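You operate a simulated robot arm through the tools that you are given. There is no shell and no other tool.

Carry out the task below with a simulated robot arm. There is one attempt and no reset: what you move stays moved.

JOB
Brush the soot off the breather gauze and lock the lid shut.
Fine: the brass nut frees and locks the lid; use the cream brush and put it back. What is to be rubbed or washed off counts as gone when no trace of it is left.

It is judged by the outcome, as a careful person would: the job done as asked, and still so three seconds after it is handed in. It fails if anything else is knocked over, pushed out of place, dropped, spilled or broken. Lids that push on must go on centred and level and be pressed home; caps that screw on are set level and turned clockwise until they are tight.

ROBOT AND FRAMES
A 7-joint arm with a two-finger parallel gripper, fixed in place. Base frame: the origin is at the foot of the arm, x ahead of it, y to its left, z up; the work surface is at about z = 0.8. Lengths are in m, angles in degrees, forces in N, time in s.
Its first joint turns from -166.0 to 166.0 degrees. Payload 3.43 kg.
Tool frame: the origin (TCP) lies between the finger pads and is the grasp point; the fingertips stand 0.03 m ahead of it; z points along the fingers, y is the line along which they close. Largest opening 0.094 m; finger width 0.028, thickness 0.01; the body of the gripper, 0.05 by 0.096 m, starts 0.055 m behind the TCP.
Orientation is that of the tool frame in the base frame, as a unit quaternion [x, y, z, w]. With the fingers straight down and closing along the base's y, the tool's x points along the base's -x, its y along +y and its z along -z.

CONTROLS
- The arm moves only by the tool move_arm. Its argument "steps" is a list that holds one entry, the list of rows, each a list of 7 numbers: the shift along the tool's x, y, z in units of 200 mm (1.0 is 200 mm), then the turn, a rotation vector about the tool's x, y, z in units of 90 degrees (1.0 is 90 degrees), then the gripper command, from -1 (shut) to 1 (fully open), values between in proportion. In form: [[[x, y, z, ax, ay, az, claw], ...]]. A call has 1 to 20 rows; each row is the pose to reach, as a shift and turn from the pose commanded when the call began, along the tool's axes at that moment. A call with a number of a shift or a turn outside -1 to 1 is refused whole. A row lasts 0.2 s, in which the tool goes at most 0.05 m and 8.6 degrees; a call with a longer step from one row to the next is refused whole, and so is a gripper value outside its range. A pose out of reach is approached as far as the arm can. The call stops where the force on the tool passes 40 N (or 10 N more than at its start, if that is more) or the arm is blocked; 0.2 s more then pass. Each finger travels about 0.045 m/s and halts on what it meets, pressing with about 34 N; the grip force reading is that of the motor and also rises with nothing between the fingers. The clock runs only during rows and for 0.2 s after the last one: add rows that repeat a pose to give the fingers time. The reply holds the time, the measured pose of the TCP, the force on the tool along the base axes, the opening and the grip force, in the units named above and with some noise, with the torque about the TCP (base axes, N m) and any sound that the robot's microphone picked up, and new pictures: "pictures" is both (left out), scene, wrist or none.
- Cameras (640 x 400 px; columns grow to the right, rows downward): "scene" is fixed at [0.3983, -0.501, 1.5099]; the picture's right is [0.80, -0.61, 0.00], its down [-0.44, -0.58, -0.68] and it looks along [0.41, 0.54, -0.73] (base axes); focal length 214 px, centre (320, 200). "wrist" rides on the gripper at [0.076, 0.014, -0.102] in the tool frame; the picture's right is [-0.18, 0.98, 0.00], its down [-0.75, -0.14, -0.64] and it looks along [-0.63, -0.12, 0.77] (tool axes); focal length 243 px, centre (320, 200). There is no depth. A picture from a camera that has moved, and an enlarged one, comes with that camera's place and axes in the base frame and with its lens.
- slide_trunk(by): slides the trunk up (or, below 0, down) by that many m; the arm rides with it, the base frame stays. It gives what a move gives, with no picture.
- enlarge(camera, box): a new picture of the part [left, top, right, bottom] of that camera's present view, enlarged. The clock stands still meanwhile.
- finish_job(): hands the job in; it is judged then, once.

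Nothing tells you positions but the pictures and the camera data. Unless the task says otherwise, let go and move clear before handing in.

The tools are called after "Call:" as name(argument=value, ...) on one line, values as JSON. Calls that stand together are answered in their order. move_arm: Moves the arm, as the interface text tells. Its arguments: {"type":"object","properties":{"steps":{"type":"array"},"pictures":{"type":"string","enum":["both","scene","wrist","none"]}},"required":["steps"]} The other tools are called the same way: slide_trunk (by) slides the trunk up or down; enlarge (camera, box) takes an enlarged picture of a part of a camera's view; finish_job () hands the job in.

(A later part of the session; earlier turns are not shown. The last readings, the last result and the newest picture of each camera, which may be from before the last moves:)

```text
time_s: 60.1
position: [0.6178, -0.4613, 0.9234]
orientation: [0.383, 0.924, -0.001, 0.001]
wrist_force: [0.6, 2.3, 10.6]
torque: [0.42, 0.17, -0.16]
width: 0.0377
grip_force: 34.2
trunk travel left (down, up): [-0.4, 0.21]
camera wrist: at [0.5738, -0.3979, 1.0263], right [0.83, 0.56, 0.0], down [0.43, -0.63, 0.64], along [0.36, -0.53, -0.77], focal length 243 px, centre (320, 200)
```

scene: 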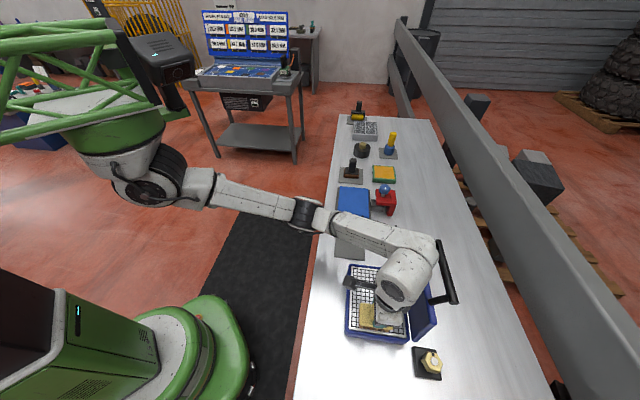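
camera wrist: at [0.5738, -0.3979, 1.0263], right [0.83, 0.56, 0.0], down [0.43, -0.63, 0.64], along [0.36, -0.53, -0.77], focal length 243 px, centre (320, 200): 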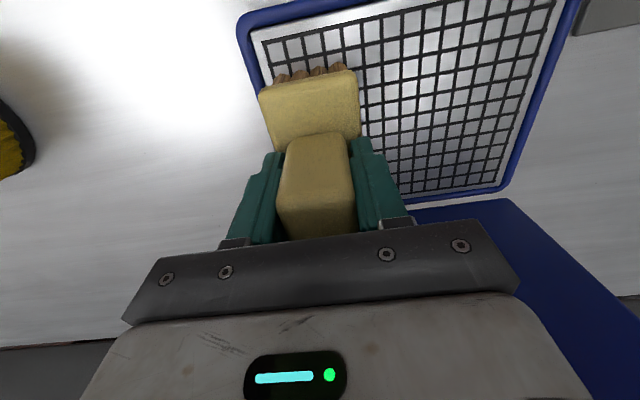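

The visible part looks clean. I'll lift the brush and back it away over the pad side, to inspect the whole gauze.

Call:
move_arm(steps=[[[0, 0, -0.12, 0, 0, 0, -1], [0, 0, -0.32, 0, 0, 0, -1], [0, 0, -0.45, 0, 0, 0, -1], [0.06, 0.2, -0.45, 0, 0, 0, -1], [0.12, 0.4, -0.45, 0, 0, 0, -1], [0.18, 0.6, -0.45, 0, 0, 0, -1], [0.24, 0.8, -0.45, 0, 0, 0, -1], [0.3, 1.0, -0.45, 0, 0, 0, -1], [0.3, 1.0, -0.45, 0, 0, 0, -1]]], pictures="both")

Call:
enlarge(camera="scene", box=[335, 255, 425, 355])

Call:
enlarge(camera="wrist", box=[60, 60, 290, 230])

```text
time_s: 62.1
position: [0.7196, -0.2743, 1.0149]
orientation: [0.383, 0.924, -0.001, -0.001]
wrist_force: [-1.0, 1.8, -2.9]
torque: [-0.01, 0.05, -0.03]
width: 0.0378
grip_force: 33.8
trunk travel left (down, up): [-0.4, 0.21]
camera wrist: at [0.6758, -0.2117, 1.118], right [0.83, 0.56, 0.0], down [0.43, -0.63, 0.64], along [0.36, -0.53, -0.77], focal length 243 px, centre (320, 200)
```

scene: 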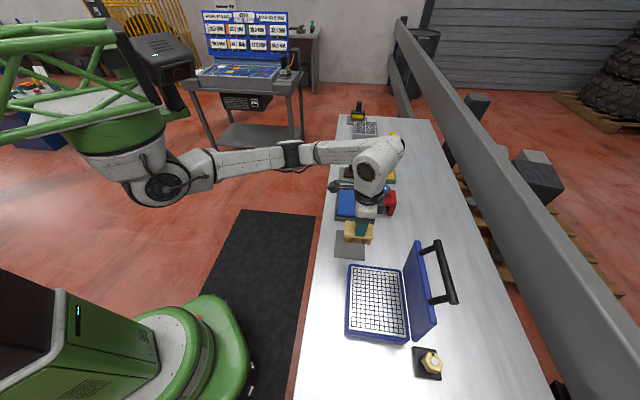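
wrist: 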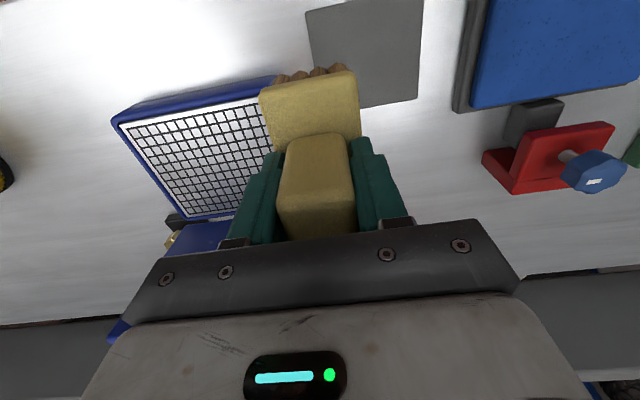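

```text
4.00 times, centred on (380, 305) of scene
camera zoom: at [0.3983, -0.501, 1.5099], right [0.8, -0.61, 0.0], down [-0.44, -0.58, -0.68], along [0.41, 0.54, -0.73], focal length 858 px, centre (80, -220)
```

zoom: 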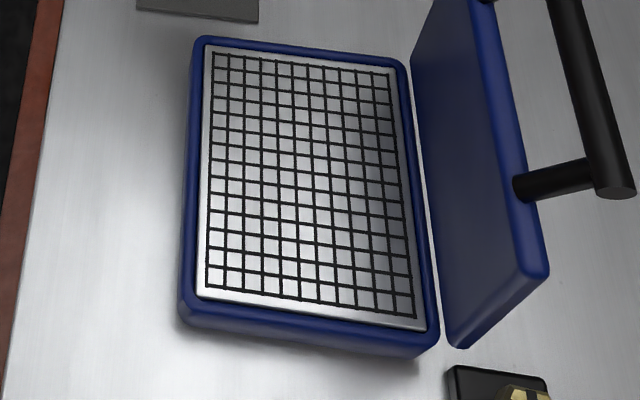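

```text
2.35 times, centred on (175, 145) of wrist
camera zoom: at [0.6758, -0.2117, 1.118], right [0.83, 0.56, 0.0], down [0.43, -0.63, 0.64], along [0.36, -0.53, -0.77], focal length 571 px, centre (661, 329)
```

zoom: 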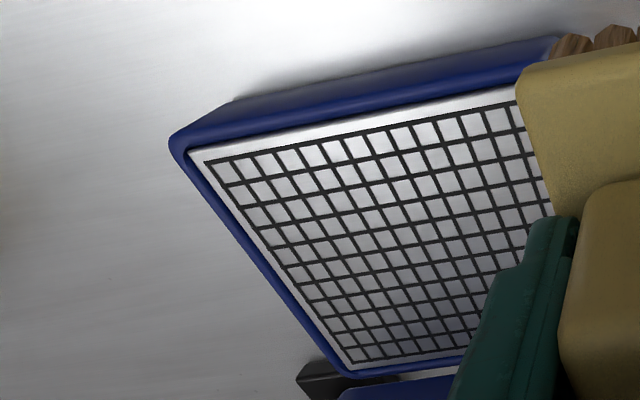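

The gauze looks clean. I'll check at higher magnification for faint traces before I put the brush away.

Call:
enlarge(camera="scene", box=[345, 262, 385, 302])

Call:
enlarge(camera="scene", box=[370, 262, 410, 302])

Call:
enlarge(camera="scene", box=[345, 298, 385, 338])

Call:
enlarge(camera="scene", box=[372, 300, 412, 340])

```text
10.00 times, centred on (365, 282) of scene
camera zoom: at [0.3983, -0.501, 1.5099], right [0.8, -0.61, 0.0], down [-0.44, -0.58, -0.68], along [0.41, 0.54, -0.73], focal length 2145 px, centre (-130, -620)
```

zoom: 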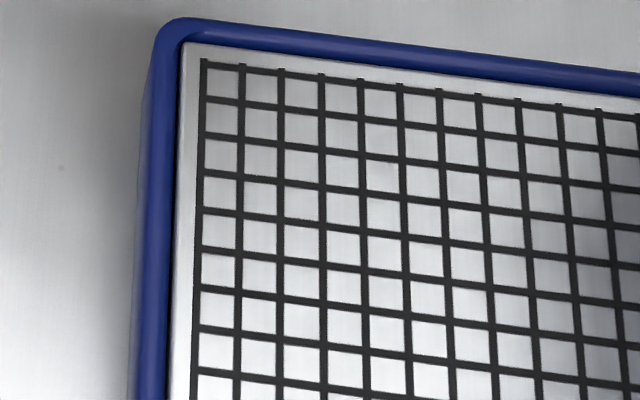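

```text
10.00 times, centred on (390, 282) of scene
camera zoom: at [0.3983, -0.501, 1.5099], right [0.8, -0.61, 0.0], down [-0.44, -0.58, -0.68], along [0.41, 0.54, -0.73], focal length 2145 px, centre (-380, -620)
```

zoom: 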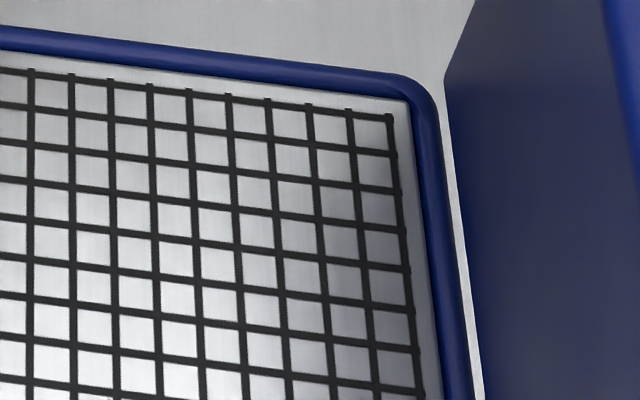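

```text
10.00 times, centred on (365, 318) of scene
camera zoom: at [0.3983, -0.501, 1.5099], right [0.8, -0.61, 0.0], down [-0.44, -0.58, -0.68], along [0.41, 0.54, -0.73], focal length 2145 px, centre (-130, -980)
```

zoom: 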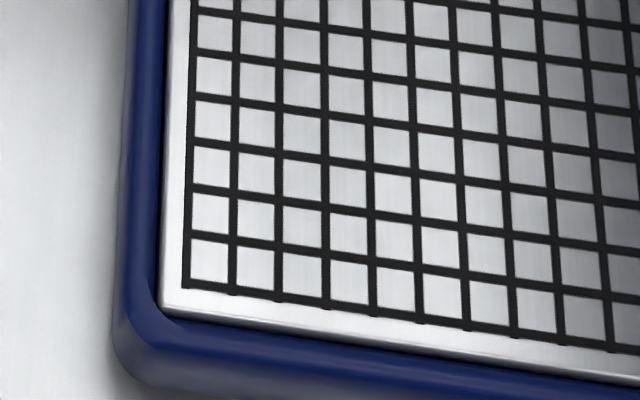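

```text
10.00 times, centred on (392, 320) of scene
camera zoom: at [0.3983, -0.501, 1.5099], right [0.8, -0.61, 0.0], down [-0.44, -0.58, -0.68], along [0.41, 0.54, -0.73], focal length 2145 px, centre (-400, -1000)
```

zoom: 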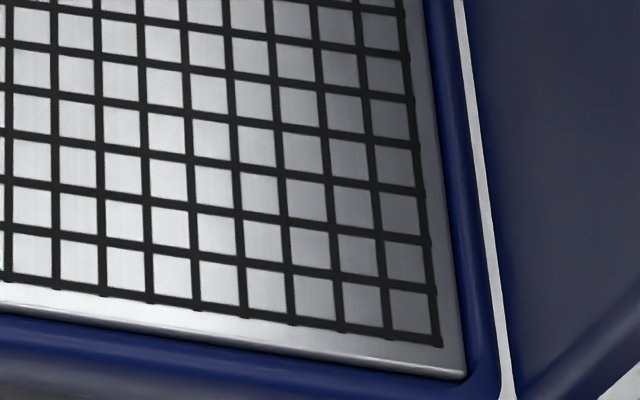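

The gauze is clean everywhere. Now the brush goes back to the exact spot where I picked it up.

Call:
move_arm(steps=[[[0.03, 0.15, 0, 0, 0, 0, -1], [0.057, 0.279, 0, 0, 0, 0, -1], [0.057, 0.279, 0.2, 0, 0, 0, -1], [0.057, 0.279, 0.4, 0, 0, 0, -1], [0.057, 0.279, 0.52, 0, 0, 0, -1], [0.057, 0.279, 0.59, 0, 0, 0, -1], [0.057, 0.279, 0.62, 0, 0, 0, -1], [0.057, 0.279, 0.63, 0, 0, 0, -1]]], pictures="both")

```text
time_s: 63.9
position: [0.7474, -0.2298, 0.888]
orientation: [0.383, 0.924, 0.0, 0.0]
wrist_force: [0.0, 0.3, -2.6]
torque: [0.0, 0.02, 0.01]
width: 0.0382
grip_force: 34.6
trunk travel left (down, up): [-0.4, 0.21]
camera wrist: at [0.7052, -0.1671, 0.991], right [0.82, 0.57, 0.0], down [0.43, -0.63, 0.64], along [0.36, -0.53, -0.77], focal length 243 px, centre (320, 200)
```

scene: 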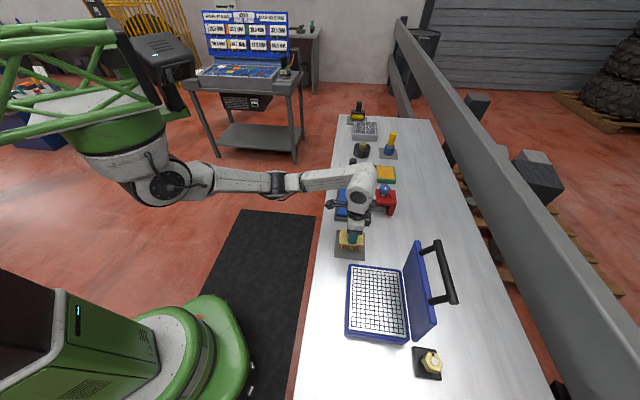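
wrist: 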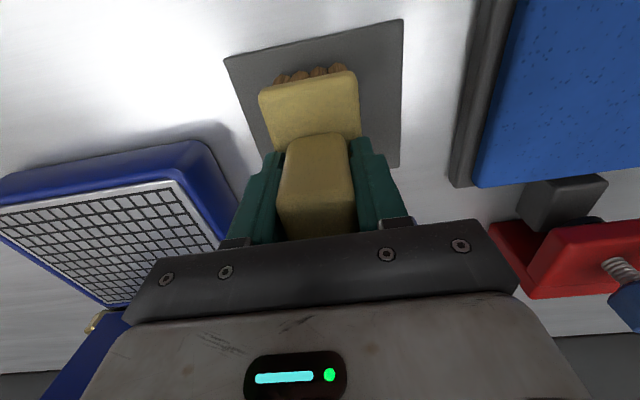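

Call:
move_arm(steps=[[[0, 0.018, 0.0, 0, 0, 0, -1], [0, 0.018, 0.01, 0, 0, 0, -1], [0, 0.018, 0.018, 0, 0, 0, -1], [0, 0.018, 0.024, 0, 0, 0, -1], [0, 0.018, 0.024, 0, 0, 0, -1]]], pictures="wrist")

```text
time_s: 65.1
position: [0.7514, -0.2267, 0.8824]
orientation: [0.383, 0.924, -0.002, -0.001]
wrist_force: [-0.7, -0.6, -2.9]
torque: [0.02, -0.01, -0.01]
width: 0.0377
grip_force: 33.7
trunk travel left (down, up): [-0.4, 0.21]
camera wrist: at [0.7072, -0.1642, 0.9862], right [0.82, 0.57, 0.0], down [0.43, -0.63, 0.64], along [0.36, -0.53, -0.77], focal length 243 px, centre (320, 200)
```

wrist: 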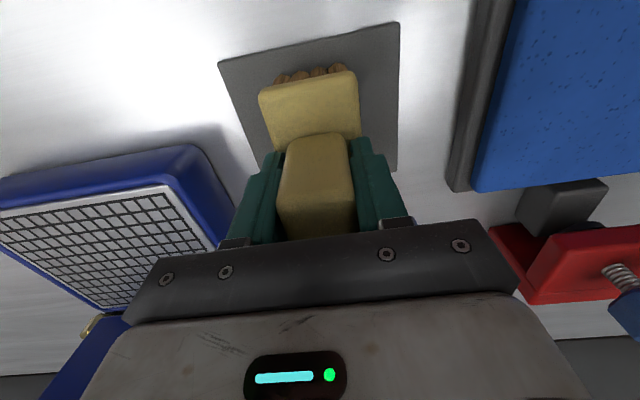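

Call:
move_arm(steps=[[[0, 0, 0.005, 0, 0, 0, -1], [0, 0, 0.01, 0, 0, 0, -1], [0, 0, 0.01, 0, 0, 0, -1]]], pictures="none")

```text
time_s: 65.9
position: [0.7501, -0.2272, 0.8817]
orientation: [0.383, 0.924, -0.001, 0.0]
wrist_force: [-0.8, 0.2, -1.9]
torque: [-0.03, 0.0, 0.01]
width: 0.0379
grip_force: 33.6
trunk travel left (down, up): [-0.4, 0.21]
```

Call:
move_arm(steps=[[[0, 0, 0.005, 0, 0, 0, -1], [0, 0, 0.008, 0, 0, 0, -1], [0, 0, 0.008, 0, 0, 0, -1]]], pictures="none")

```text
time_s: 66.7
position: [0.7509, -0.2273, 0.8809]
orientation: [0.382, 0.924, -0.001, -0.001]
wrist_force: [1.2, -1.9, 1.8]
torque: [0.12, -0.01, -0.06]
width: 0.0378
grip_force: 33.7
trunk travel left (down, up): [-0.4, 0.21]
```

The brush is resting on its pad. I'll release it and rise straight up.

Call:
move_arm(steps=[[[0, 0, 0, 0, 0, 0, -0.2], [0, 0, 0, 0, 0, 0, -0.1], [0, 0, 0, 0, 0, 0, 0.1], [0, 0, 0, 0, 0, 0, 0.28], [0, 0, 0, 0, 0, 0, 0.28], [0, 0, -0.1, 0, 0, 0, 0.28], [0, 0, -0.25, 0, 0, 0, 0.28], [0, 0, -0.45, 0, 0, 0, 0.28], [0, 0, -0.7, 0, 0, 0, 0.28], [0, 0, -0.95, 0, 0, 0, 0.28], [0, 0, -1.0, 0, 0, 0, 0.28]]], pictures="both")

```text
time_s: 69.1
position: [0.7512, -0.228, 1.0811]
orientation: [0.382, 0.924, -0.001, -0.001]
wrist_force: [0.8, 0.0, 0.2]
torque: [0.0, 0.01, 0.04]
width: 0.0602
grip_force: 0.0
trunk travel left (down, up): [-0.4, 0.21]
camera wrist: at [0.7079, -0.1655, 1.1835], right [0.82, 0.57, 0.0], down [0.43, -0.63, 0.64], along [0.36, -0.53, -0.77], focal length 243 px, centre (320, 200)
```

scene: 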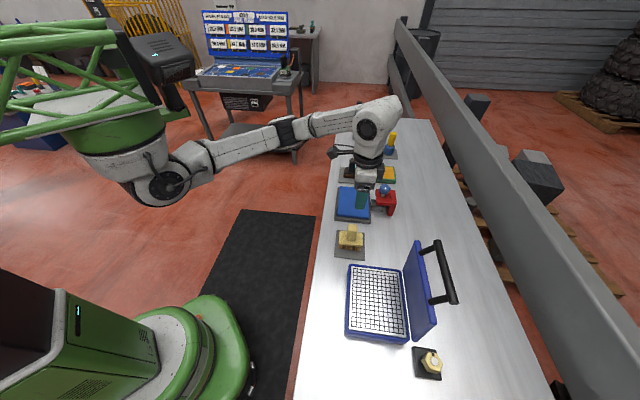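
wrist: 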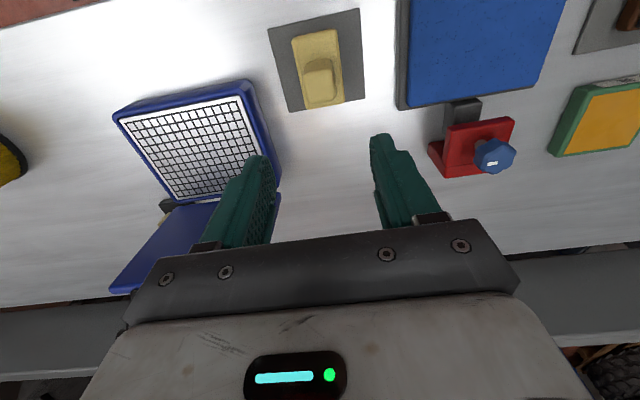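

The brush is back on its pad. Next I'll close the lid. I'll rise, turn to yaw +45° as before, and return above the handle bar.

Call:
move_arm(steps=[[[0, 0, -0.1, 0, 0, -0.083, 0.28], [0, 0, -0.2, 0, 0, -0.166, 0.28], [0, 0, -0.3, 0, 0, -0.25, 0.28], [0, 0, -0.4, 0, 0, -0.333, 0.28], [0, 0, -0.5, 0, 0, -0.416, 0.28], [0, 0, -0.55, 0, 0, -0.5, 0.28], [0, 0, -0.55, 0, 0, -0.583, 0.28], [0, 0, -0.55, 0, 0, -0.666, 0.28], [0, 0, -0.55, 0, 0, -0.75, 0.28], [0, 0, -0.55, 0, 0, -0.833, 0.28], [0, 0, -0.55, 0, 0, -0.916, 0.28], [0, 0, -0.55, 0, 0, -1.0, 0.28]]], pictures="none")

Call:
enlarge(camera="scene", box=[395, 225, 475, 345])

```text
time_s: 71.7
position: [0.7504, -0.2277, 1.1897]
orientation: [-0.384, 0.923, -0.001, -0.001]
wrist_force: [-0.5, 0.8, -0.3]
torque: [0.02, 0.02, -0.01]
width: 0.0601
grip_force: 0.0
trunk travel left (down, up): [-0.4, 0.21]
```

```text
3.33 times, centred on (435, 285) of scene
camera zoom: at [0.3983, -0.501, 1.5099], right [0.8, -0.61, 0.0], down [-0.44, -0.58, -0.68], along [0.41, 0.54, -0.73], focal length 715 px, centre (-63, -83)
```

zoom: 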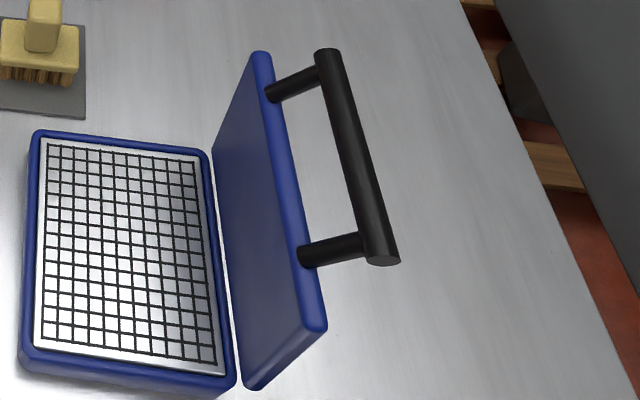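

Call:
move_arm(steps=[[[0.16, -0.15, 0, 0, 0, 0, 0.0], [0.33, -0.3, 0, 0, 0, 0, 0.0], [0.5, -0.46, 0, 0, 0, 0, 0.0], [0.67, -0.61, 0, 0, 0, 0, 0.0], [0.84, -0.77, 0, 0, 0, 0, 0.0], [1.0, -0.92, 0, 0, 0, 0, 0.0], [1.0, -0.92, 0, 0, 0, 0, 0.0]]], pictures="both")

```text
time_s: 73.3
position: [0.7404, -0.499, 1.1899]
orientation: [-0.383, 0.924, 0.0, 0.001]
wrist_force: [0.3, 0.1, -0.3]
torque: [0.04, 0.02, 0.0]
width: 0.047
grip_force: 0.0
trunk travel left (down, up): [-0.4, 0.21]
camera wrist: at [0.6767, -0.544, 1.2929], right [-0.56, 0.83, 0.0], down [0.63, 0.43, 0.64], along [0.53, 0.36, -0.77], focal length 243 px, centre (320, 200)
```

scene: 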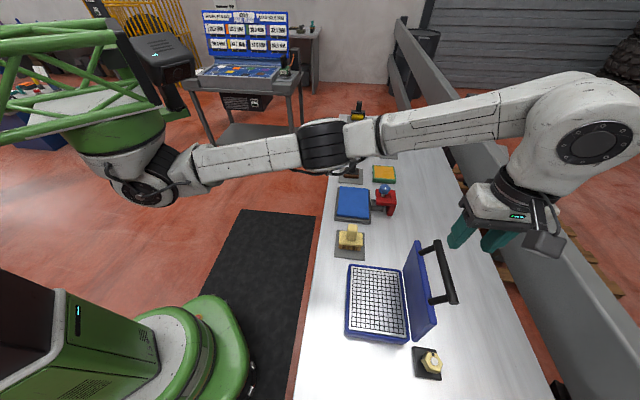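
wrist: 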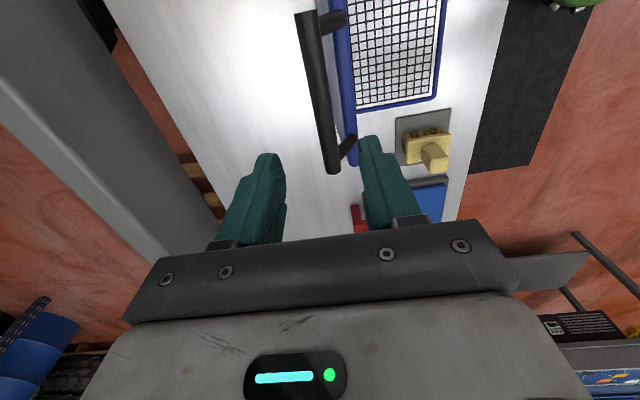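

The bar sits directly under the fingers: midpoint (0.739, -0.499), z about 1.07. I'll go down and grasp it.

Call:
move_arm(steps=[[[0, 0, 0.2, 0, 0, 0, 0.0], [0, 0, 0.35, 0, 0, 0, 0.0], [0, 0, 0.45, 0, 0, 0, 0.0], [0, 0, 0.53, 0, 0, 0, 0.0], [0, 0, 0.58, 0, 0, 0, 0.0], [0, 0, 0.58, 0, 0, 0, 0.0]]], pictures="both")

```text
time_s: 74.7
position: [0.7391, -0.4989, 1.0734]
orientation: [-0.382, 0.924, 0.0, -0.001]
wrist_force: [0.1, -0.1, 0.7]
torque: [-0.03, -0.03, 0.0]
width: 0.0471
grip_force: 0.1
trunk travel left (down, up): [-0.4, 0.21]
camera wrist: at [0.6758, -0.5435, 1.1759], right [-0.57, 0.82, 0.0], down [0.63, 0.43, 0.64], along [0.53, 0.36, -0.77], focal length 243 px, centre (320, 200)
```

scene: 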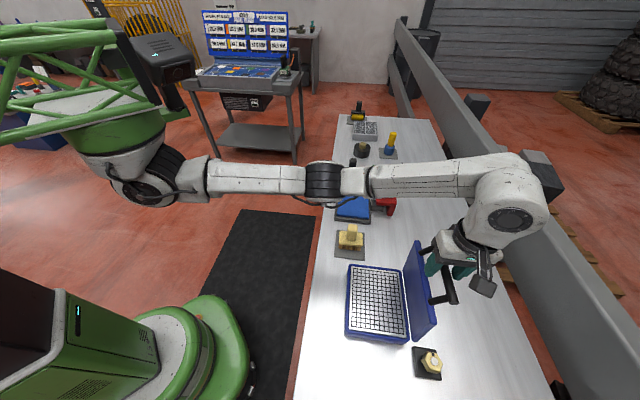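
wrist: 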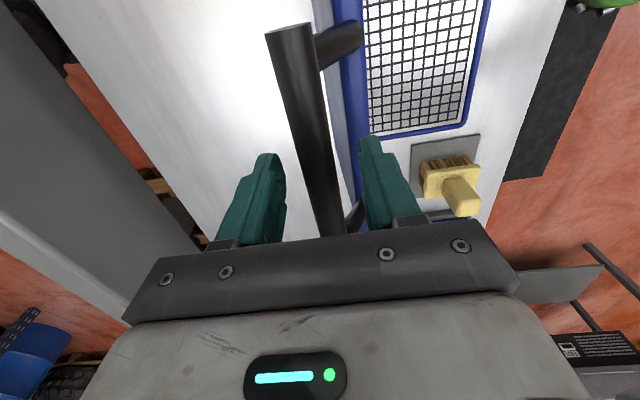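

I'll grip the bar and check the side load.

Call:
move_arm(steps=[[[0, 0, 0, 0, 0, 0, -0.4], [0, 0, 0, 0, 0, 0, -0.8], [0, 0, 0, 0, 0, 0, -1], [0, 0, 0, 0, 0, 0, -1], [0, 0, 0, 0, 0, 0, -1]]], pictures="none")

```text
time_s: 75.9
position: [0.7392, -0.4977, 1.0733]
orientation: [-0.382, 0.924, 0.0, -0.001]
wrist_force: [-8.0, 8.3, -2.9]
torque: [0.09, 0.01, -0.07]
width: 0.0212
grip_force: 44.8
trunk travel left (down, up): [-0.4, 0.21]
```

Call:
move_arm(steps=[[[0, 0.035, -0.006, 0, 0, 0, -1], [0, 0.0695, -0.0095, 0, 0, 0, -1], [0, 0.11, -0.007, 0, 0, 0, -1], [0, 0.1505, -0.0035, 0, 0, 0, -1], [0, 0.19, 0.002, 0, 0, 0, -1], [0, 0.2305, 0.0075, 0, 0, 0, -1], [0, 0.27, 0.016, 0, 0, 0, -1], [0, 0.3095, 0.0245, 0, 0, 0, -1]]], pictures="scene")

```text
time_s: 77.4
position: [0.7055, -0.4638, 1.0764]
orientation: [-0.383, 0.924, -0.004, -0.001]
wrist_force: [-1.2, 1.4, 11.9]
torque: [0.52, -0.32, -0.08]
width: 0.0178
grip_force: 44.7
trunk travel left (down, up): [-0.4, 0.21]
stopped in row 7: the force on the tool passed its limit at 41 N (the readings are from after the stop); the commanded pose is now the measured one
```

scene: 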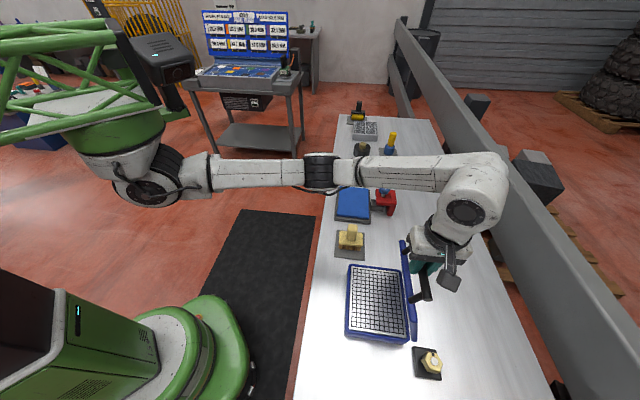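

The squeezed bar binds in the fingers as the lid turns. I'll slacken the grip just enough for the bar to turn freely while still captive, and guide the lid down that way.

Call:
move_arm(steps=[[[0, 0, 0, 0, 0, 0, -0.55], [0, 0, 0, 0, 0, 0, -0.42], [0, 0, 0, 0, 0, 0, -0.42], [0, 0, 0, 0, 0, 0, -0.42]]], pictures="both")

```text
time_s: 78.4
position: [0.7043, -0.4649, 1.0737]
orientation: [-0.383, 0.924, -0.002, -0.001]
wrist_force: [-0.4, -0.5, -0.3]
torque: [0.0, -0.07, 0.01]
width: 0.0271
grip_force: 0.0
trunk travel left (down, up): [-0.4, 0.21]
camera wrist: at [0.6411, -0.5085, 1.1771], right [-0.56, 0.83, 0.0], down [0.63, 0.44, 0.64], along [0.53, 0.36, -0.77], focal length 243 px, centre (320, 200)
```

scene: 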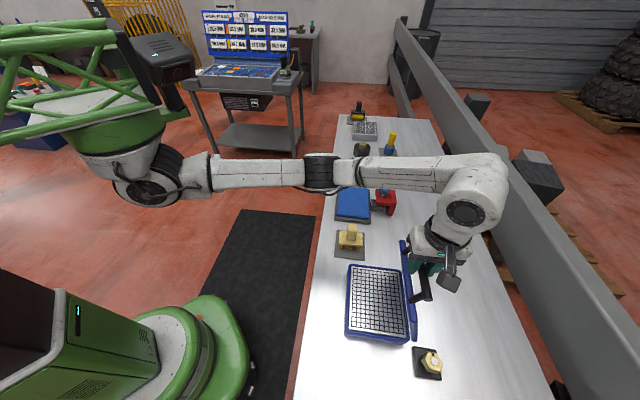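
wrist: 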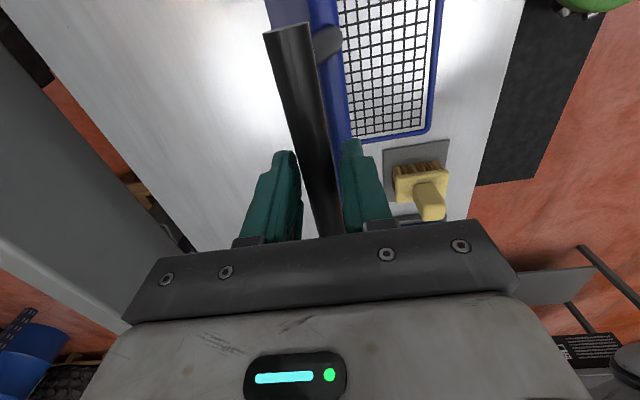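

The lid holds where it is, with the bar loose and captive. I'll draw it down along the arc.

Call:
move_arm(steps=[[[0, 0.064, 0.01, 0, 0, 0, -0.42], [0, 0.128, 0.0235, 0, 0, 0, -0.42], [0, 0.203, 0.047, 0, 0, 0, -0.42], [0, 0.278, 0.076, 0, 0, 0, -0.42], [0, 0.353, 0.114, 0, 0, 0, -0.42], [0, 0.428, 0.156, 0, 0, 0, -0.42]]], pictures="both")

```text
time_s: 79.8
position: [0.6446, -0.4031, 1.042]
orientation: [-0.383, 0.924, -0.003, -0.001]
wrist_force: [-0.1, 1.0, 0.2]
torque: [0.0, 0.01, -0.02]
width: 0.0275
grip_force: 0.7
trunk travel left (down, up): [-0.4, 0.21]
camera wrist: at [0.5812, -0.4469, 1.145], right [-0.57, 0.82, 0.0], down [0.63, 0.44, 0.64], along [0.53, 0.36, -0.77], focal length 243 px, centre (320, 200)
```

scene: 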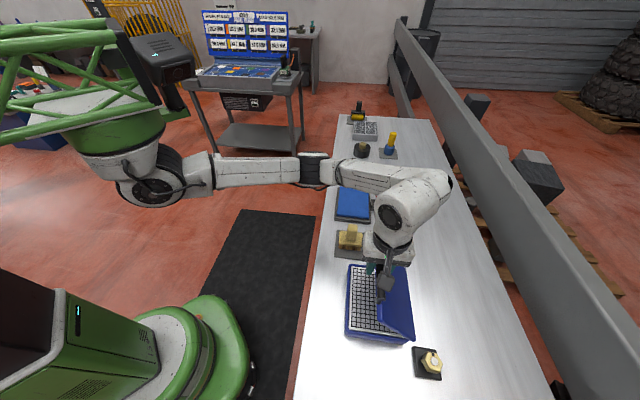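
wrist: 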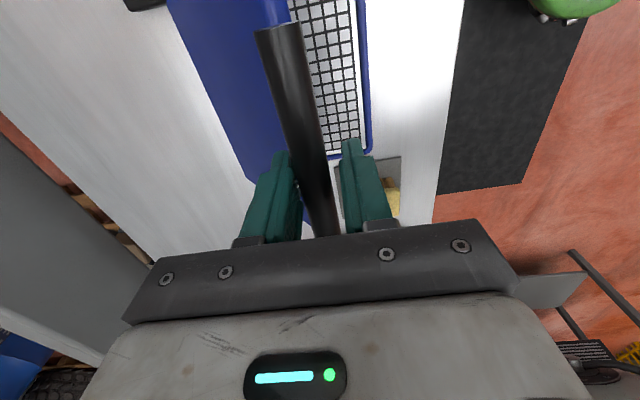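

Smooth, with almost no force. I'll continue down to nearly closed.

Call:
move_arm(steps=[[[0, 0.0625, 0.043, 0, 0, 0, -0.42], [0, 0.125, 0.0925, 0, 0, 0, -0.42], [0, 0.1875, 0.152, 0, 0, 0, -0.42], [0, 0.25, 0.2175, 0, 0, 0, -0.42], [0, 0.302, 0.285, 0, 0, 0, -0.42], [0, 0.352, 0.3575, 0, 0, 0, -0.42], [0, 0.395, 0.43, 0, 0, 0, -0.42], [0, 0.43, 0.5025, 0, 0, 0, -0.42]]], pictures="both")

```text
time_s: 81.6
position: [0.5828, -0.3438, 0.9429]
orientation: [-0.383, 0.924, -0.002, -0.001]
wrist_force: [0.0, -0.3, -0.1]
torque: [-0.02, -0.02, 0.0]
width: 0.0276
grip_force: 0.1
trunk travel left (down, up): [-0.4, 0.21]
camera wrist: at [0.5188, -0.3876, 1.0449], right [-0.56, 0.83, 0.0], down [0.63, 0.44, 0.64], along [0.53, 0.36, -0.77], focal length 243 px, centre (320, 200)
```

scene: 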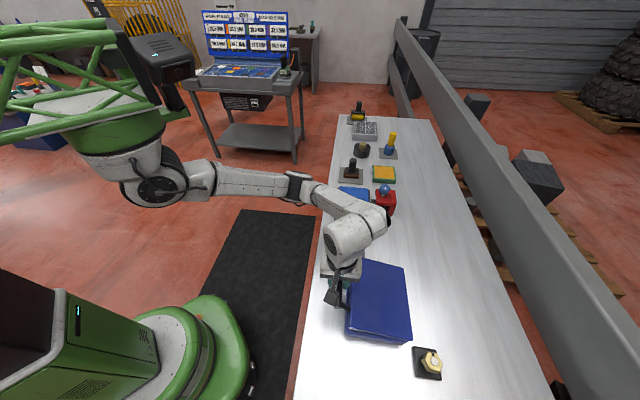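
wrist: 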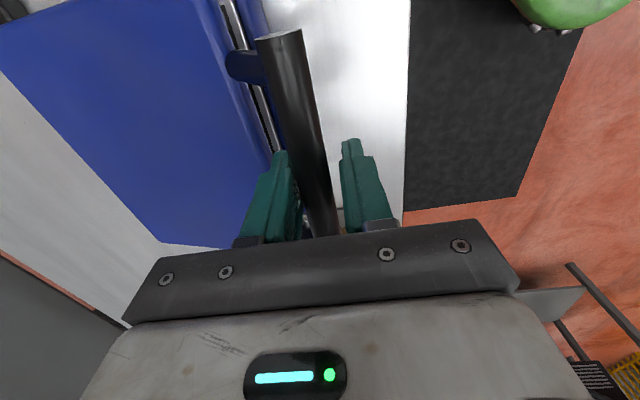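

Call:
move_arm(steps=[[[0, 0.028, 0.06, 0, 0, 0, -0.42], [0, 0.052, 0.12, 0, 0, 0, -0.42], [0, 0.07, 0.18, 0, 0, 0, -0.42], [0, 0.083, 0.24, 0, 0, 0, -0.42], [0, 0.088, 0.265, 0, 0, 0, -0.42], [0, 0.088, 0.265, 0, 0, 0, -0.42]]], pictures="both")

```text
time_s: 83.0
position: [0.5706, -0.3297, 0.8892]
orientation: [-0.384, 0.924, -0.003, -0.001]
wrist_force: [2.4, -3.2, 2.5]
torque: [-0.05, 0.02, 0.02]
width: 0.0298
grip_force: 1.9
trunk travel left (down, up): [-0.4, 0.21]
camera wrist: at [0.5075, -0.3749, 0.9919], right [-0.56, 0.83, 0.0], down [0.63, 0.44, 0.64], along [0.53, 0.36, -0.77], focal length 243 px, centre (320, 200)
```

scene: 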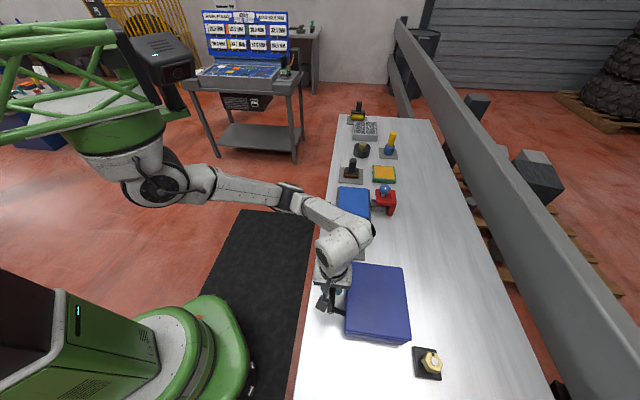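
wrist: 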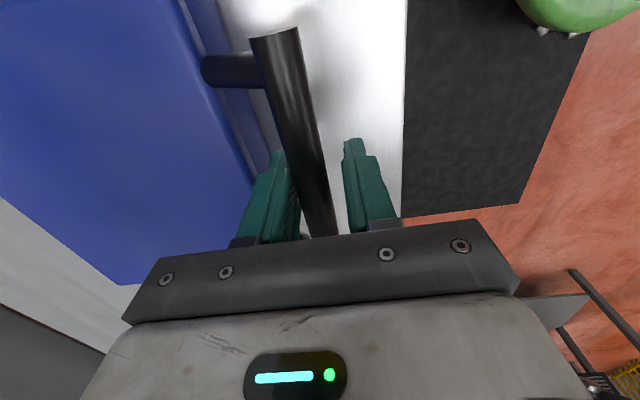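

The lid appears closed, with the bar back in its original place. I'll centre on the bar, grip it and press down gently to make sure it's fully shut.

Call:
move_arm(steps=[[[0, -0.028, 0, 0, 0, 0, -0.3], [0, -0.03, 0, 0, 0, 0, -0.6], [0, -0.03, 0, 0, 0, 0, -1], [0, -0.03, 0, 0, 0, 0, -1], [0, -0.03, 0.01, 0, 0, 0, -1], [0, -0.03, 0.02, 0, 0, 0, -1], [0, -0.03, 0.02, 0, 0, 0, -1]]], pictures="none")

```text
time_s: 84.4
position: [0.574, -0.3326, 0.8883]
orientation: [-0.38, 0.925, -0.001, -0.002]
wrist_force: [-8.3, 12.8, 19.9]
torque: [0.29, 0.01, 0.22]
width: 0.0219
grip_force: 44.8
trunk travel left (down, up): [-0.4, 0.21]
stopped in row 7: the force on the tool passed its limit at 41 N (the readings are from after the stop); the commanded pose is now the measured one
```

It's pressed against a hard stop, so the lid is shut. I'll release and rise.

Call:
move_arm(steps=[[[0, 0, 0, 0, 0, 0, -0.5], [0, 0, 0, 0, 0, 0, -0.2], [0, 0, 0, 0, 0, 0, -0.1], [0, 0, 0, 0, 0, 0, -0.1], [0, 0, -0.15, 0, 0, 0, -0.1], [0, 0, -0.35, 0, 0, 0, -0.1], [0, 0, -0.55, 0, 0, 0, -0.1], [0, 0, -0.75, 0, 0, 0, -0.1], [0, 0, -0.9, 0, 0, 0, -0.1]]], pictures="both")

```text
time_s: 86.4
position: [0.5752, -0.3319, 1.0665]
orientation: [-0.381, 0.924, -0.002, -0.002]
wrist_force: [1.2, 0.3, 0.7]
torque: [-0.03, -0.01, -0.03]
width: 0.0422
grip_force: 0.2
trunk travel left (down, up): [-0.4, 0.21]
camera wrist: at [0.5114, -0.3765, 1.1699], right [-0.56, 0.83, 0.0], down [0.64, 0.43, 0.64], along [0.53, 0.36, -0.77], focal length 243 px, centre (320, 200)
```

scene: 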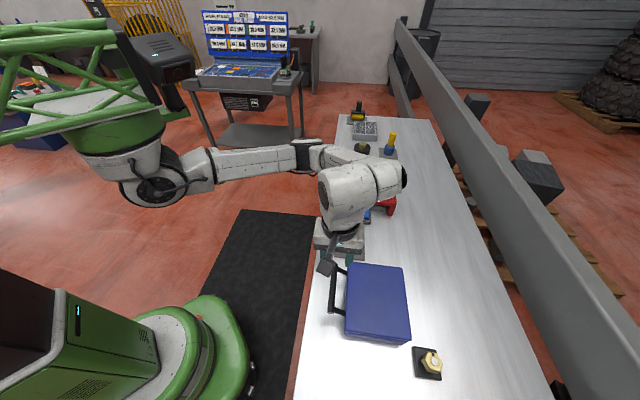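
wrist: 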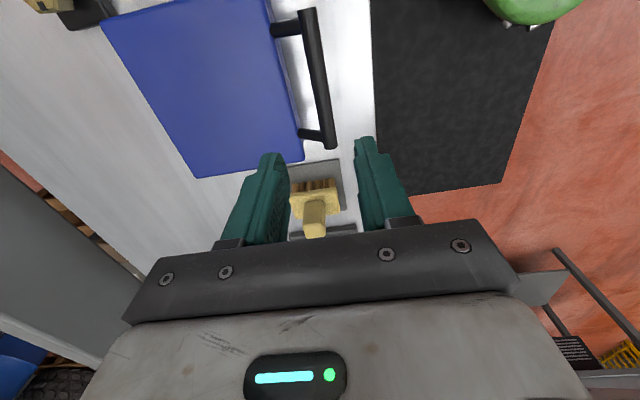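

The lid is shut. To lock the nut I'll go back the way I came: rotate to about -36° here first, then travel to the nut.

Call:
move_arm(steps=[[[-0.002, -0.03, -0.03, 0, 0, 0.09, 0.2], [-0.004, -0.06, -0.06, 0, 0, 0.18, 0.4], [-0.006, -0.09, -0.09, 0, 0, 0.27, 0.5], [-0.01, -0.12, -0.12, 0, 0, 0.36, 0.5], [-0.012, -0.15, -0.12, 0, 0, 0.45, 0.5], [-0.014, -0.18, -0.12, 0, 0, 0.54, 0.5], [-0.016, -0.21, -0.12, 0, 0, 0.63, 0.5], [-0.018, -0.24, -0.12, 0, 0, 0.72, 0.5], [-0.02, -0.262, -0.12, 0, 0, 0.81, 0.5], [-0.02, -0.262, -0.12, 0, 0, 0.9, 0.5]]], pictures="none")

```text
time_s: 88.6
position: [0.6153, -0.3689, 1.0911]
orientation: [0.311, 0.95, -0.003, 0.0]
wrist_force: [0.0, 0.4, 0.4]
torque: [0.0, -0.02, 0.01]
width: 0.0706
grip_force: 0.0
trunk travel left (down, up): [-0.4, 0.21]
```

Call:
move_arm(steps=[[[-0.13, -0.12, 0, 0, 0, 0, 0.5], [-0.27, -0.25, 0, 0, 0, 0, 0.5], [-0.4, -0.37, 0, 0, 0, 0, 0.5], [-0.54, -0.5, 0, 0, 0, 0, 0.5], [-0.67, -0.62, 0, 0, 0, 0, 0.5], [-0.8, -0.74, 0, 0, 0, 0, 0.5], [-0.9, -0.835, 0, 0, 0, 0, 0.5], [-0.9, -0.835, 0, 0, 0, 0, 0.5]]], pictures="both")

```text
time_s: 90.4
position: [0.6592, -0.6089, 1.0912]
orientation: [0.312, 0.95, -0.001, 0.0]
wrist_force: [0.2, -0.1, 0.2]
torque: [0.04, -0.01, 0.02]
width: 0.0707
grip_force: 0.1
trunk travel left (down, up): [-0.4, 0.21]
camera wrist: at [0.6066, -0.5536, 1.1943], right [0.73, 0.68, 0.0], down [0.52, -0.56, 0.64], along [0.44, -0.47, -0.76], focal length 243 px, centre (320, 200)
```

scene: 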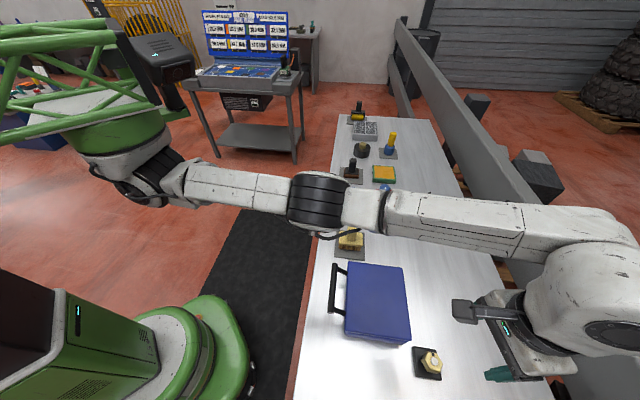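
wrist: 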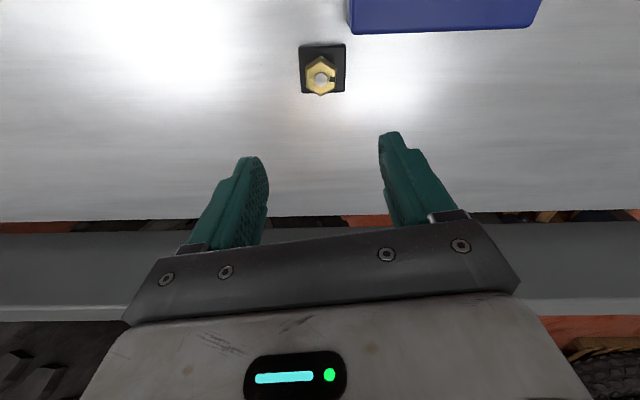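

Call:
move_arm(steps=[[[0, 0, 0, 0, 0, -0.09, 0.5], [0, 0, 0, 0, 0, -0.18, 0.5], [0, 0, 0, 0, 0, -0.27, 0.5], [0, 0, 0, 0, 0, -0.36, 0.5], [0, 0, 0, 0, 0, -0.45, 0.5], [0, 0, 0, 0, 0, -0.54, 0.5], [0, 0, 0, 0, 0, -0.63, 0.5], [0, 0, 0, 0, 0, -0.72, 0.5], [0, 0, 0, 0, 0, -0.81, 0.5], [0, 0, 0, 0, 0, -0.9, 0.5]]], pictures="none")

Call:
move_arm(steps=[[[0, 0, 0.05, 0, 0, -0.09, 0.5], [0, 0, 0.1, 0, 0, -0.18, 0.5], [0, 0, 0.15, 0, 0, -0.27, 0.5], [0, 0, 0.2, 0, 0, -0.36, 0.5], [0, 0, 0.2, 0, 0, -0.45, 0.5], [0, 0, 0.2, 0, 0, -0.54, 0.5], [0, 0, 0.2, 0, 0, -0.63, 0.5], [0, 0, 0.2, 0, 0, -0.72, 0.5], [0, 0, 0.2, 0, 0, -0.81, 0.5], [0, 0, 0.2, 0, 0, -0.9, 0.5]]], pictures="both")

```text
time_s: 92.6
position: [0.6598, -0.6087, 1.0925]
orientation: [-0.383, 0.924, -0.002, -0.002]
wrist_force: [-0.8, -0.2, -0.5]
torque: [-0.02, -0.01, 0.0]
width: 0.0705
grip_force: 0.0
trunk travel left (down, up): [-0.4, 0.21]
```

```text
time_s: 94.8
position: [0.6608, -0.6078, 1.0514]
orientation: [0.891, -0.454, 0.001, 0.003]
wrist_force: [1.7, -0.5, -0.4]
torque: [0.0, 0.03, 0.02]
width: 0.0705
grip_force: 0.1
trunk travel left (down, up): [-0.4, 0.21]
camera wrist: at [0.6947, -0.6795, 1.1542], right [-0.9, -0.43, 0.0], down [-0.33, 0.7, 0.64], along [-0.28, 0.58, -0.77], focal length 243 px, centre (320, 200)
```

scene: 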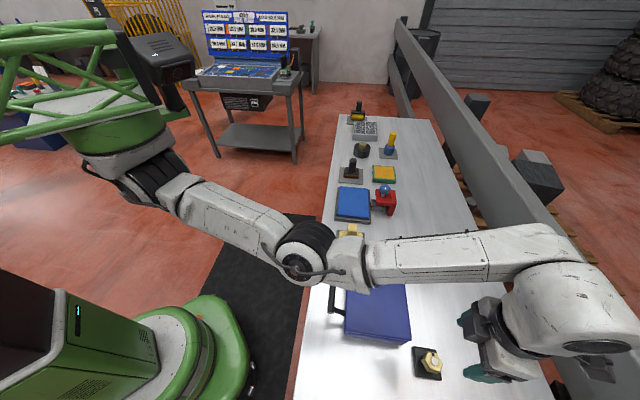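
wrist: 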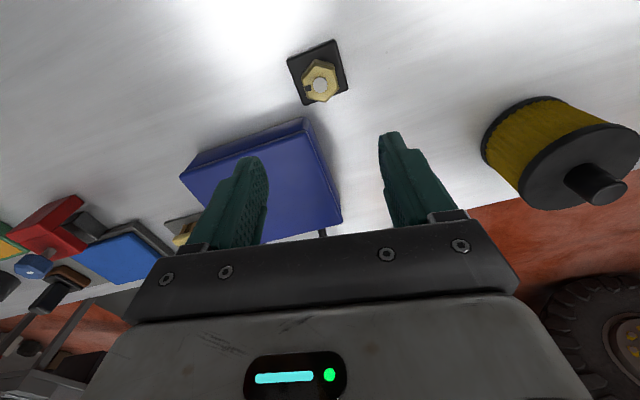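

I'm above the nut at the same yaw I released it (126°), so the flats line up. Going down to grip it.

Call:
move_arm(steps=[[[0, 0.0, 0.2, 0, 0, 0, 0.5], [0, 0.0, 0.4, 0, 0, 0, 0.5], [0, 0.0, 0.6, 0, 0, 0, 0.5], [0, 0.0, 0.77, 0, 0, 0, 0.5], [0, 0.0, 0.88, 0, 0, 0, 0.5], [0, 0.0, 0.94, 0, 0, 0, 0.5], [0, 0.0, 0.977, 0, 0, 0, 0.5], [0, 0.0, 0.977, 0, 0, 0, 0.5]]], pictures="wrist")

```text
time_s: 96.6
position: [0.6596, -0.6119, 0.8554]
orientation: [0.89, -0.455, 0.001, 0.002]
wrist_force: [-0.8, 0.1, -0.2]
torque: [0.0, -0.01, -0.03]
width: 0.0704
grip_force: 0.1
trunk travel left (down, up): [-0.4, 0.21]
camera wrist: at [0.693, -0.682, 0.9589], right [-0.9, -0.43, 0.0], down [-0.33, 0.7, 0.64], along [-0.27, 0.58, -0.77], focal length 243 px, centre (320, 200)
```

wrist: 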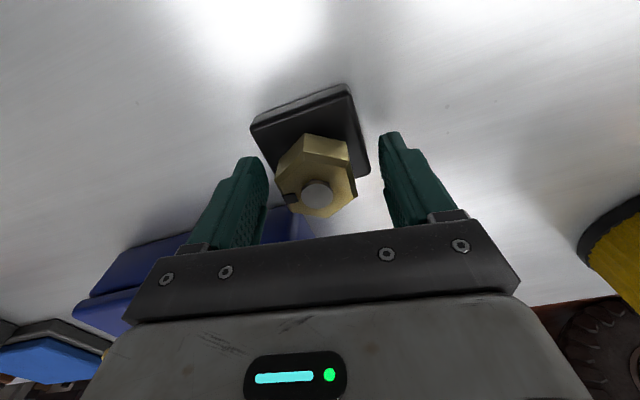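

Call:
move_arm(steps=[[[-0.02, -0.01, 0, 0, 0, 0, 0.4], [-0.02, -0.01, 0, 0, 0, 0, 0.1], [-0.02, -0.01, 0, 0, 0, 0, -0.3], [-0.02, -0.01, 0, 0, 0, 0, -1], [-0.02, -0.01, 0, 0, 0, 0, -1], [-0.02, -0.01, 0, 0, 0, 0, -1], [-0.02, -0.01, 0, 0, 0, 0, -1]]], pictures="wrist")

```text
time_s: 98.2
position: [0.6573, -0.6085, 0.8556]
orientation: [0.89, -0.456, 0.0, 0.003]
wrist_force: [-6.4, -6.9, -1.3]
torque: [0.06, 0.08, 0.0]
width: 0.0432
grip_force: 45.2
trunk travel left (down, up): [-0.4, 0.21]
camera wrist: at [0.6915, -0.6778, 0.9589], right [-0.91, -0.42, 0.0], down [-0.32, 0.7, 0.64], along [-0.27, 0.58, -0.77], focal length 243 px, centre (320, 200)
```

wrist: 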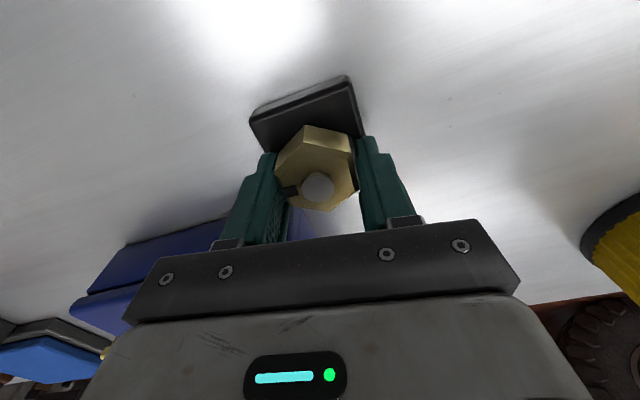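

Combining the positions from the different grips, the nut's true centre is about (0.661, -0.612), some 5 mm off my grip. I'll reopen slightly, centre, and regrip so it turns cleanly.

Call:
move_arm(steps=[[[0, 0, 0, 0, 0, 0, 0.1], [0, 0, 0, 0, 0, 0, 0.25], [0.025, 0, 0, 0, 0, 0, 0.25], [0.025, 0, 0, 0, 0, 0, -0.2], [0.025, 0, 0, 0, 0, 0, -1], [0.025, 0, 0, 0, 0, 0, -1], [0.025, 0, 0, 0, 0, 0, -1]]], pictures="wrist")

```text
time_s: 99.8
position: [0.6608, -0.611, 0.8564]
orientation: [0.89, -0.456, 0.0, 0.002]
wrist_force: [-5.7, -6.0, 0.4]
torque: [0.13, -0.21, -0.02]
width: 0.0414
grip_force: 45.0
trunk travel left (down, up): [-0.4, 0.21]
camera wrist: at [0.6946, -0.6821, 0.9594], right [-0.91, -0.42, 0.0], down [-0.32, 0.7, 0.64], along [-0.27, 0.58, -0.77], focal length 243 px, centre (320, 200)
```

wrist: 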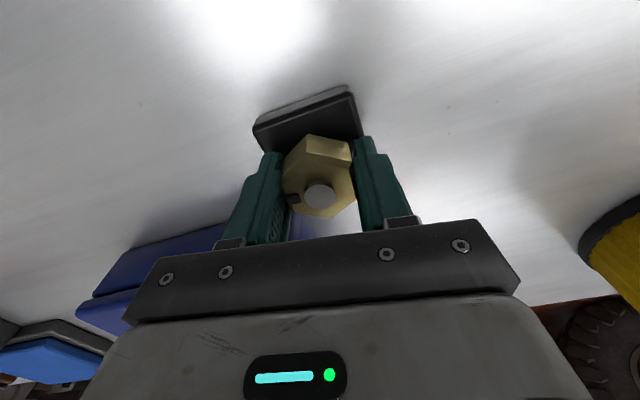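

Call:
move_arm(steps=[[[0, 0.005, 0, 0, 0, 0.08, -1], [0, 0.005, 0, 0, 0, 0.16, -1], [0, 0.005, 0.001, 0, 0, 0.24, -1], [0, 0.005, 0.002, 0, 0, 0.32, -1], [0, 0.005, 0.002, 0, 0, 0.4, -1], [0, 0.005, 0.003, 0, 0, 0.48, -1]]], pictures="wrist")

```text
time_s: 101.2
position: [0.6613, -0.6111, 0.8568]
orientation: [-0.659, 0.752, -0.002, -0.002]
wrist_force: [-5.1, -14.0, -5.4]
torque: [-0.05, -0.06, -0.02]
width: 0.0409
grip_force: 44.4
trunk travel left (down, up): [-0.4, 0.21]
camera wrist: at [0.6378, -0.6855, 0.959], right [-0.95, 0.31, 0.0], down [0.24, 0.73, 0.64], along [0.2, 0.61, -0.77], focal length 243 px, centre (320, 200)
```

wrist: 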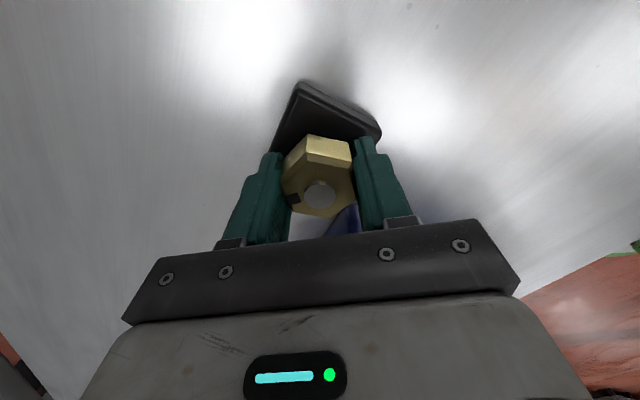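

Call:
move_arm(steps=[[[0.008, 0, 0.004, 0, 0, 0.08, -1], [0.008, 0, 0.005, 0, 0, 0.16, -1], [0.008, 0, 0.006, 0, 0, 0.24, -1], [0.008, 0, 0.007, 0, 0, 0.32, -1], [0.008, 0, 0.008, 0, 0, 0.4, -1], [0.008, 0, 0.009, 0, 0, 0.48, -1]]], pictures="wrist")

```text
time_s: 102.6
position: [0.6613, -0.6118, 0.8551]
orientation: [-0.336, 0.942, -0.003, -0.001]
wrist_force: [-8.4, 7.9, 6.4]
torque: [0.04, 0.89, 0.01]
width: 0.0414
grip_force: 45.2
trunk travel left (down, up): [-0.4, 0.21]
camera wrist: at [0.5943, -0.6493, 0.9577], right [-0.48, 0.88, 0.0], down [0.67, 0.37, 0.64], along [0.56, 0.3, -0.77], focal length 243 px, centre (320, 200)
```

wrist: 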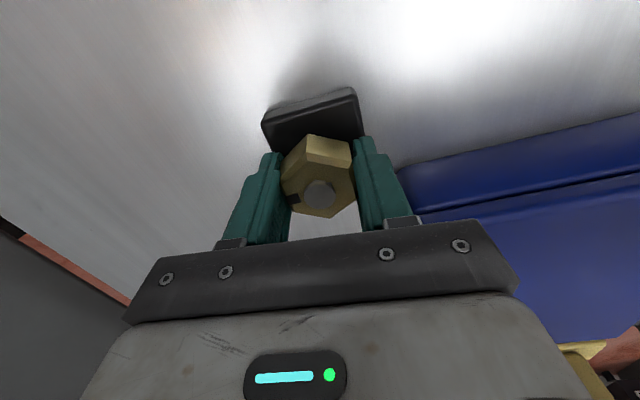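

Call:
move_arm(steps=[[[0, 0.005, 0, 0, 0, 0.08, -1], [0, 0.005, 0, 0, 0, 0.16, -1], [0, 0.005, 0.001, 0, 0, 0.24, -1], [0, 0.005, 0.002, 0, 0, 0.32, -1], [0, 0.005, 0.003, 0, 0, 0.4, -1], [0, 0.005, 0.004, 0, 0, 0.48, -1]]], pictures="wrist")

```text
time_s: 104.0
position: [0.6612, -0.6128, 0.8542]
orientation: [0.034, 0.999, -0.002, 0.001]
wrist_force: [3.8, -4.2, 2.3]
torque: [0.42, 0.46, 0.04]
width: 0.0412
grip_force: 44.8
trunk travel left (down, up): [-0.4, 0.21]
camera wrist: at [0.5871, -0.5928, 0.9566], right [0.25, 0.97, -0.01], down [0.74, -0.19, 0.64], along [0.62, -0.16, -0.77], focal length 243 px, centre (320, 200)
```

wrist: 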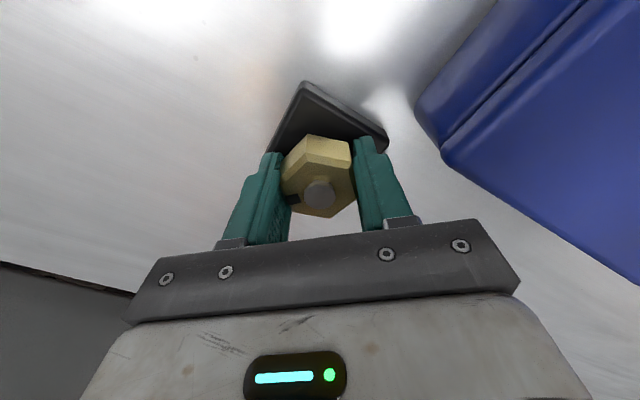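

Call:
move_arm(steps=[[[0, 0, 0, 0, 0, 0.08, -1], [0, 0, 0.001, 0, 0, 0.16, -1], [0, 0, 0.002, 0, 0, 0.24, -1], [0, 0, 0.003, 0, 0, 0.32, -1], [0, 0, 0.004, 0, 0, 0.4, -1]]], pictures="wrist")

```text
time_s: 105.2
position: [0.661, -0.6108, 0.8531]
orientation: [0.341, 0.94, -0.004, 0.002]
wrist_force: [11.5, -11.3, 4.2]
torque: [0.47, 0.28, -0.02]
width: 0.0409
grip_force: 44.8
trunk travel left (down, up): [-0.4, 0.21]
camera wrist: at [0.6126, -0.5525, 0.9557], right [0.77, 0.64, 0.0], down [0.49, -0.59, 0.65], along [0.41, -0.5, -0.76], focal length 243 px, centre (320, 200)
```

wrist: 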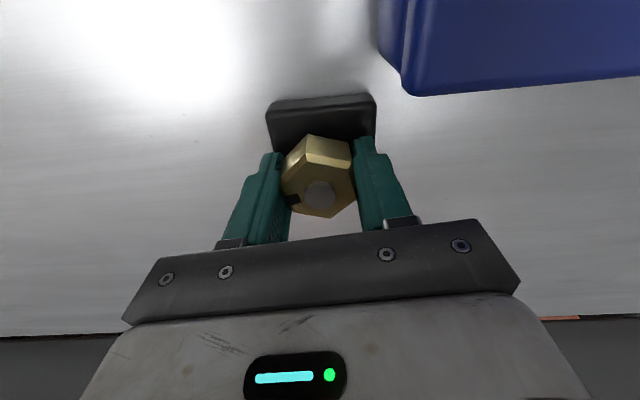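

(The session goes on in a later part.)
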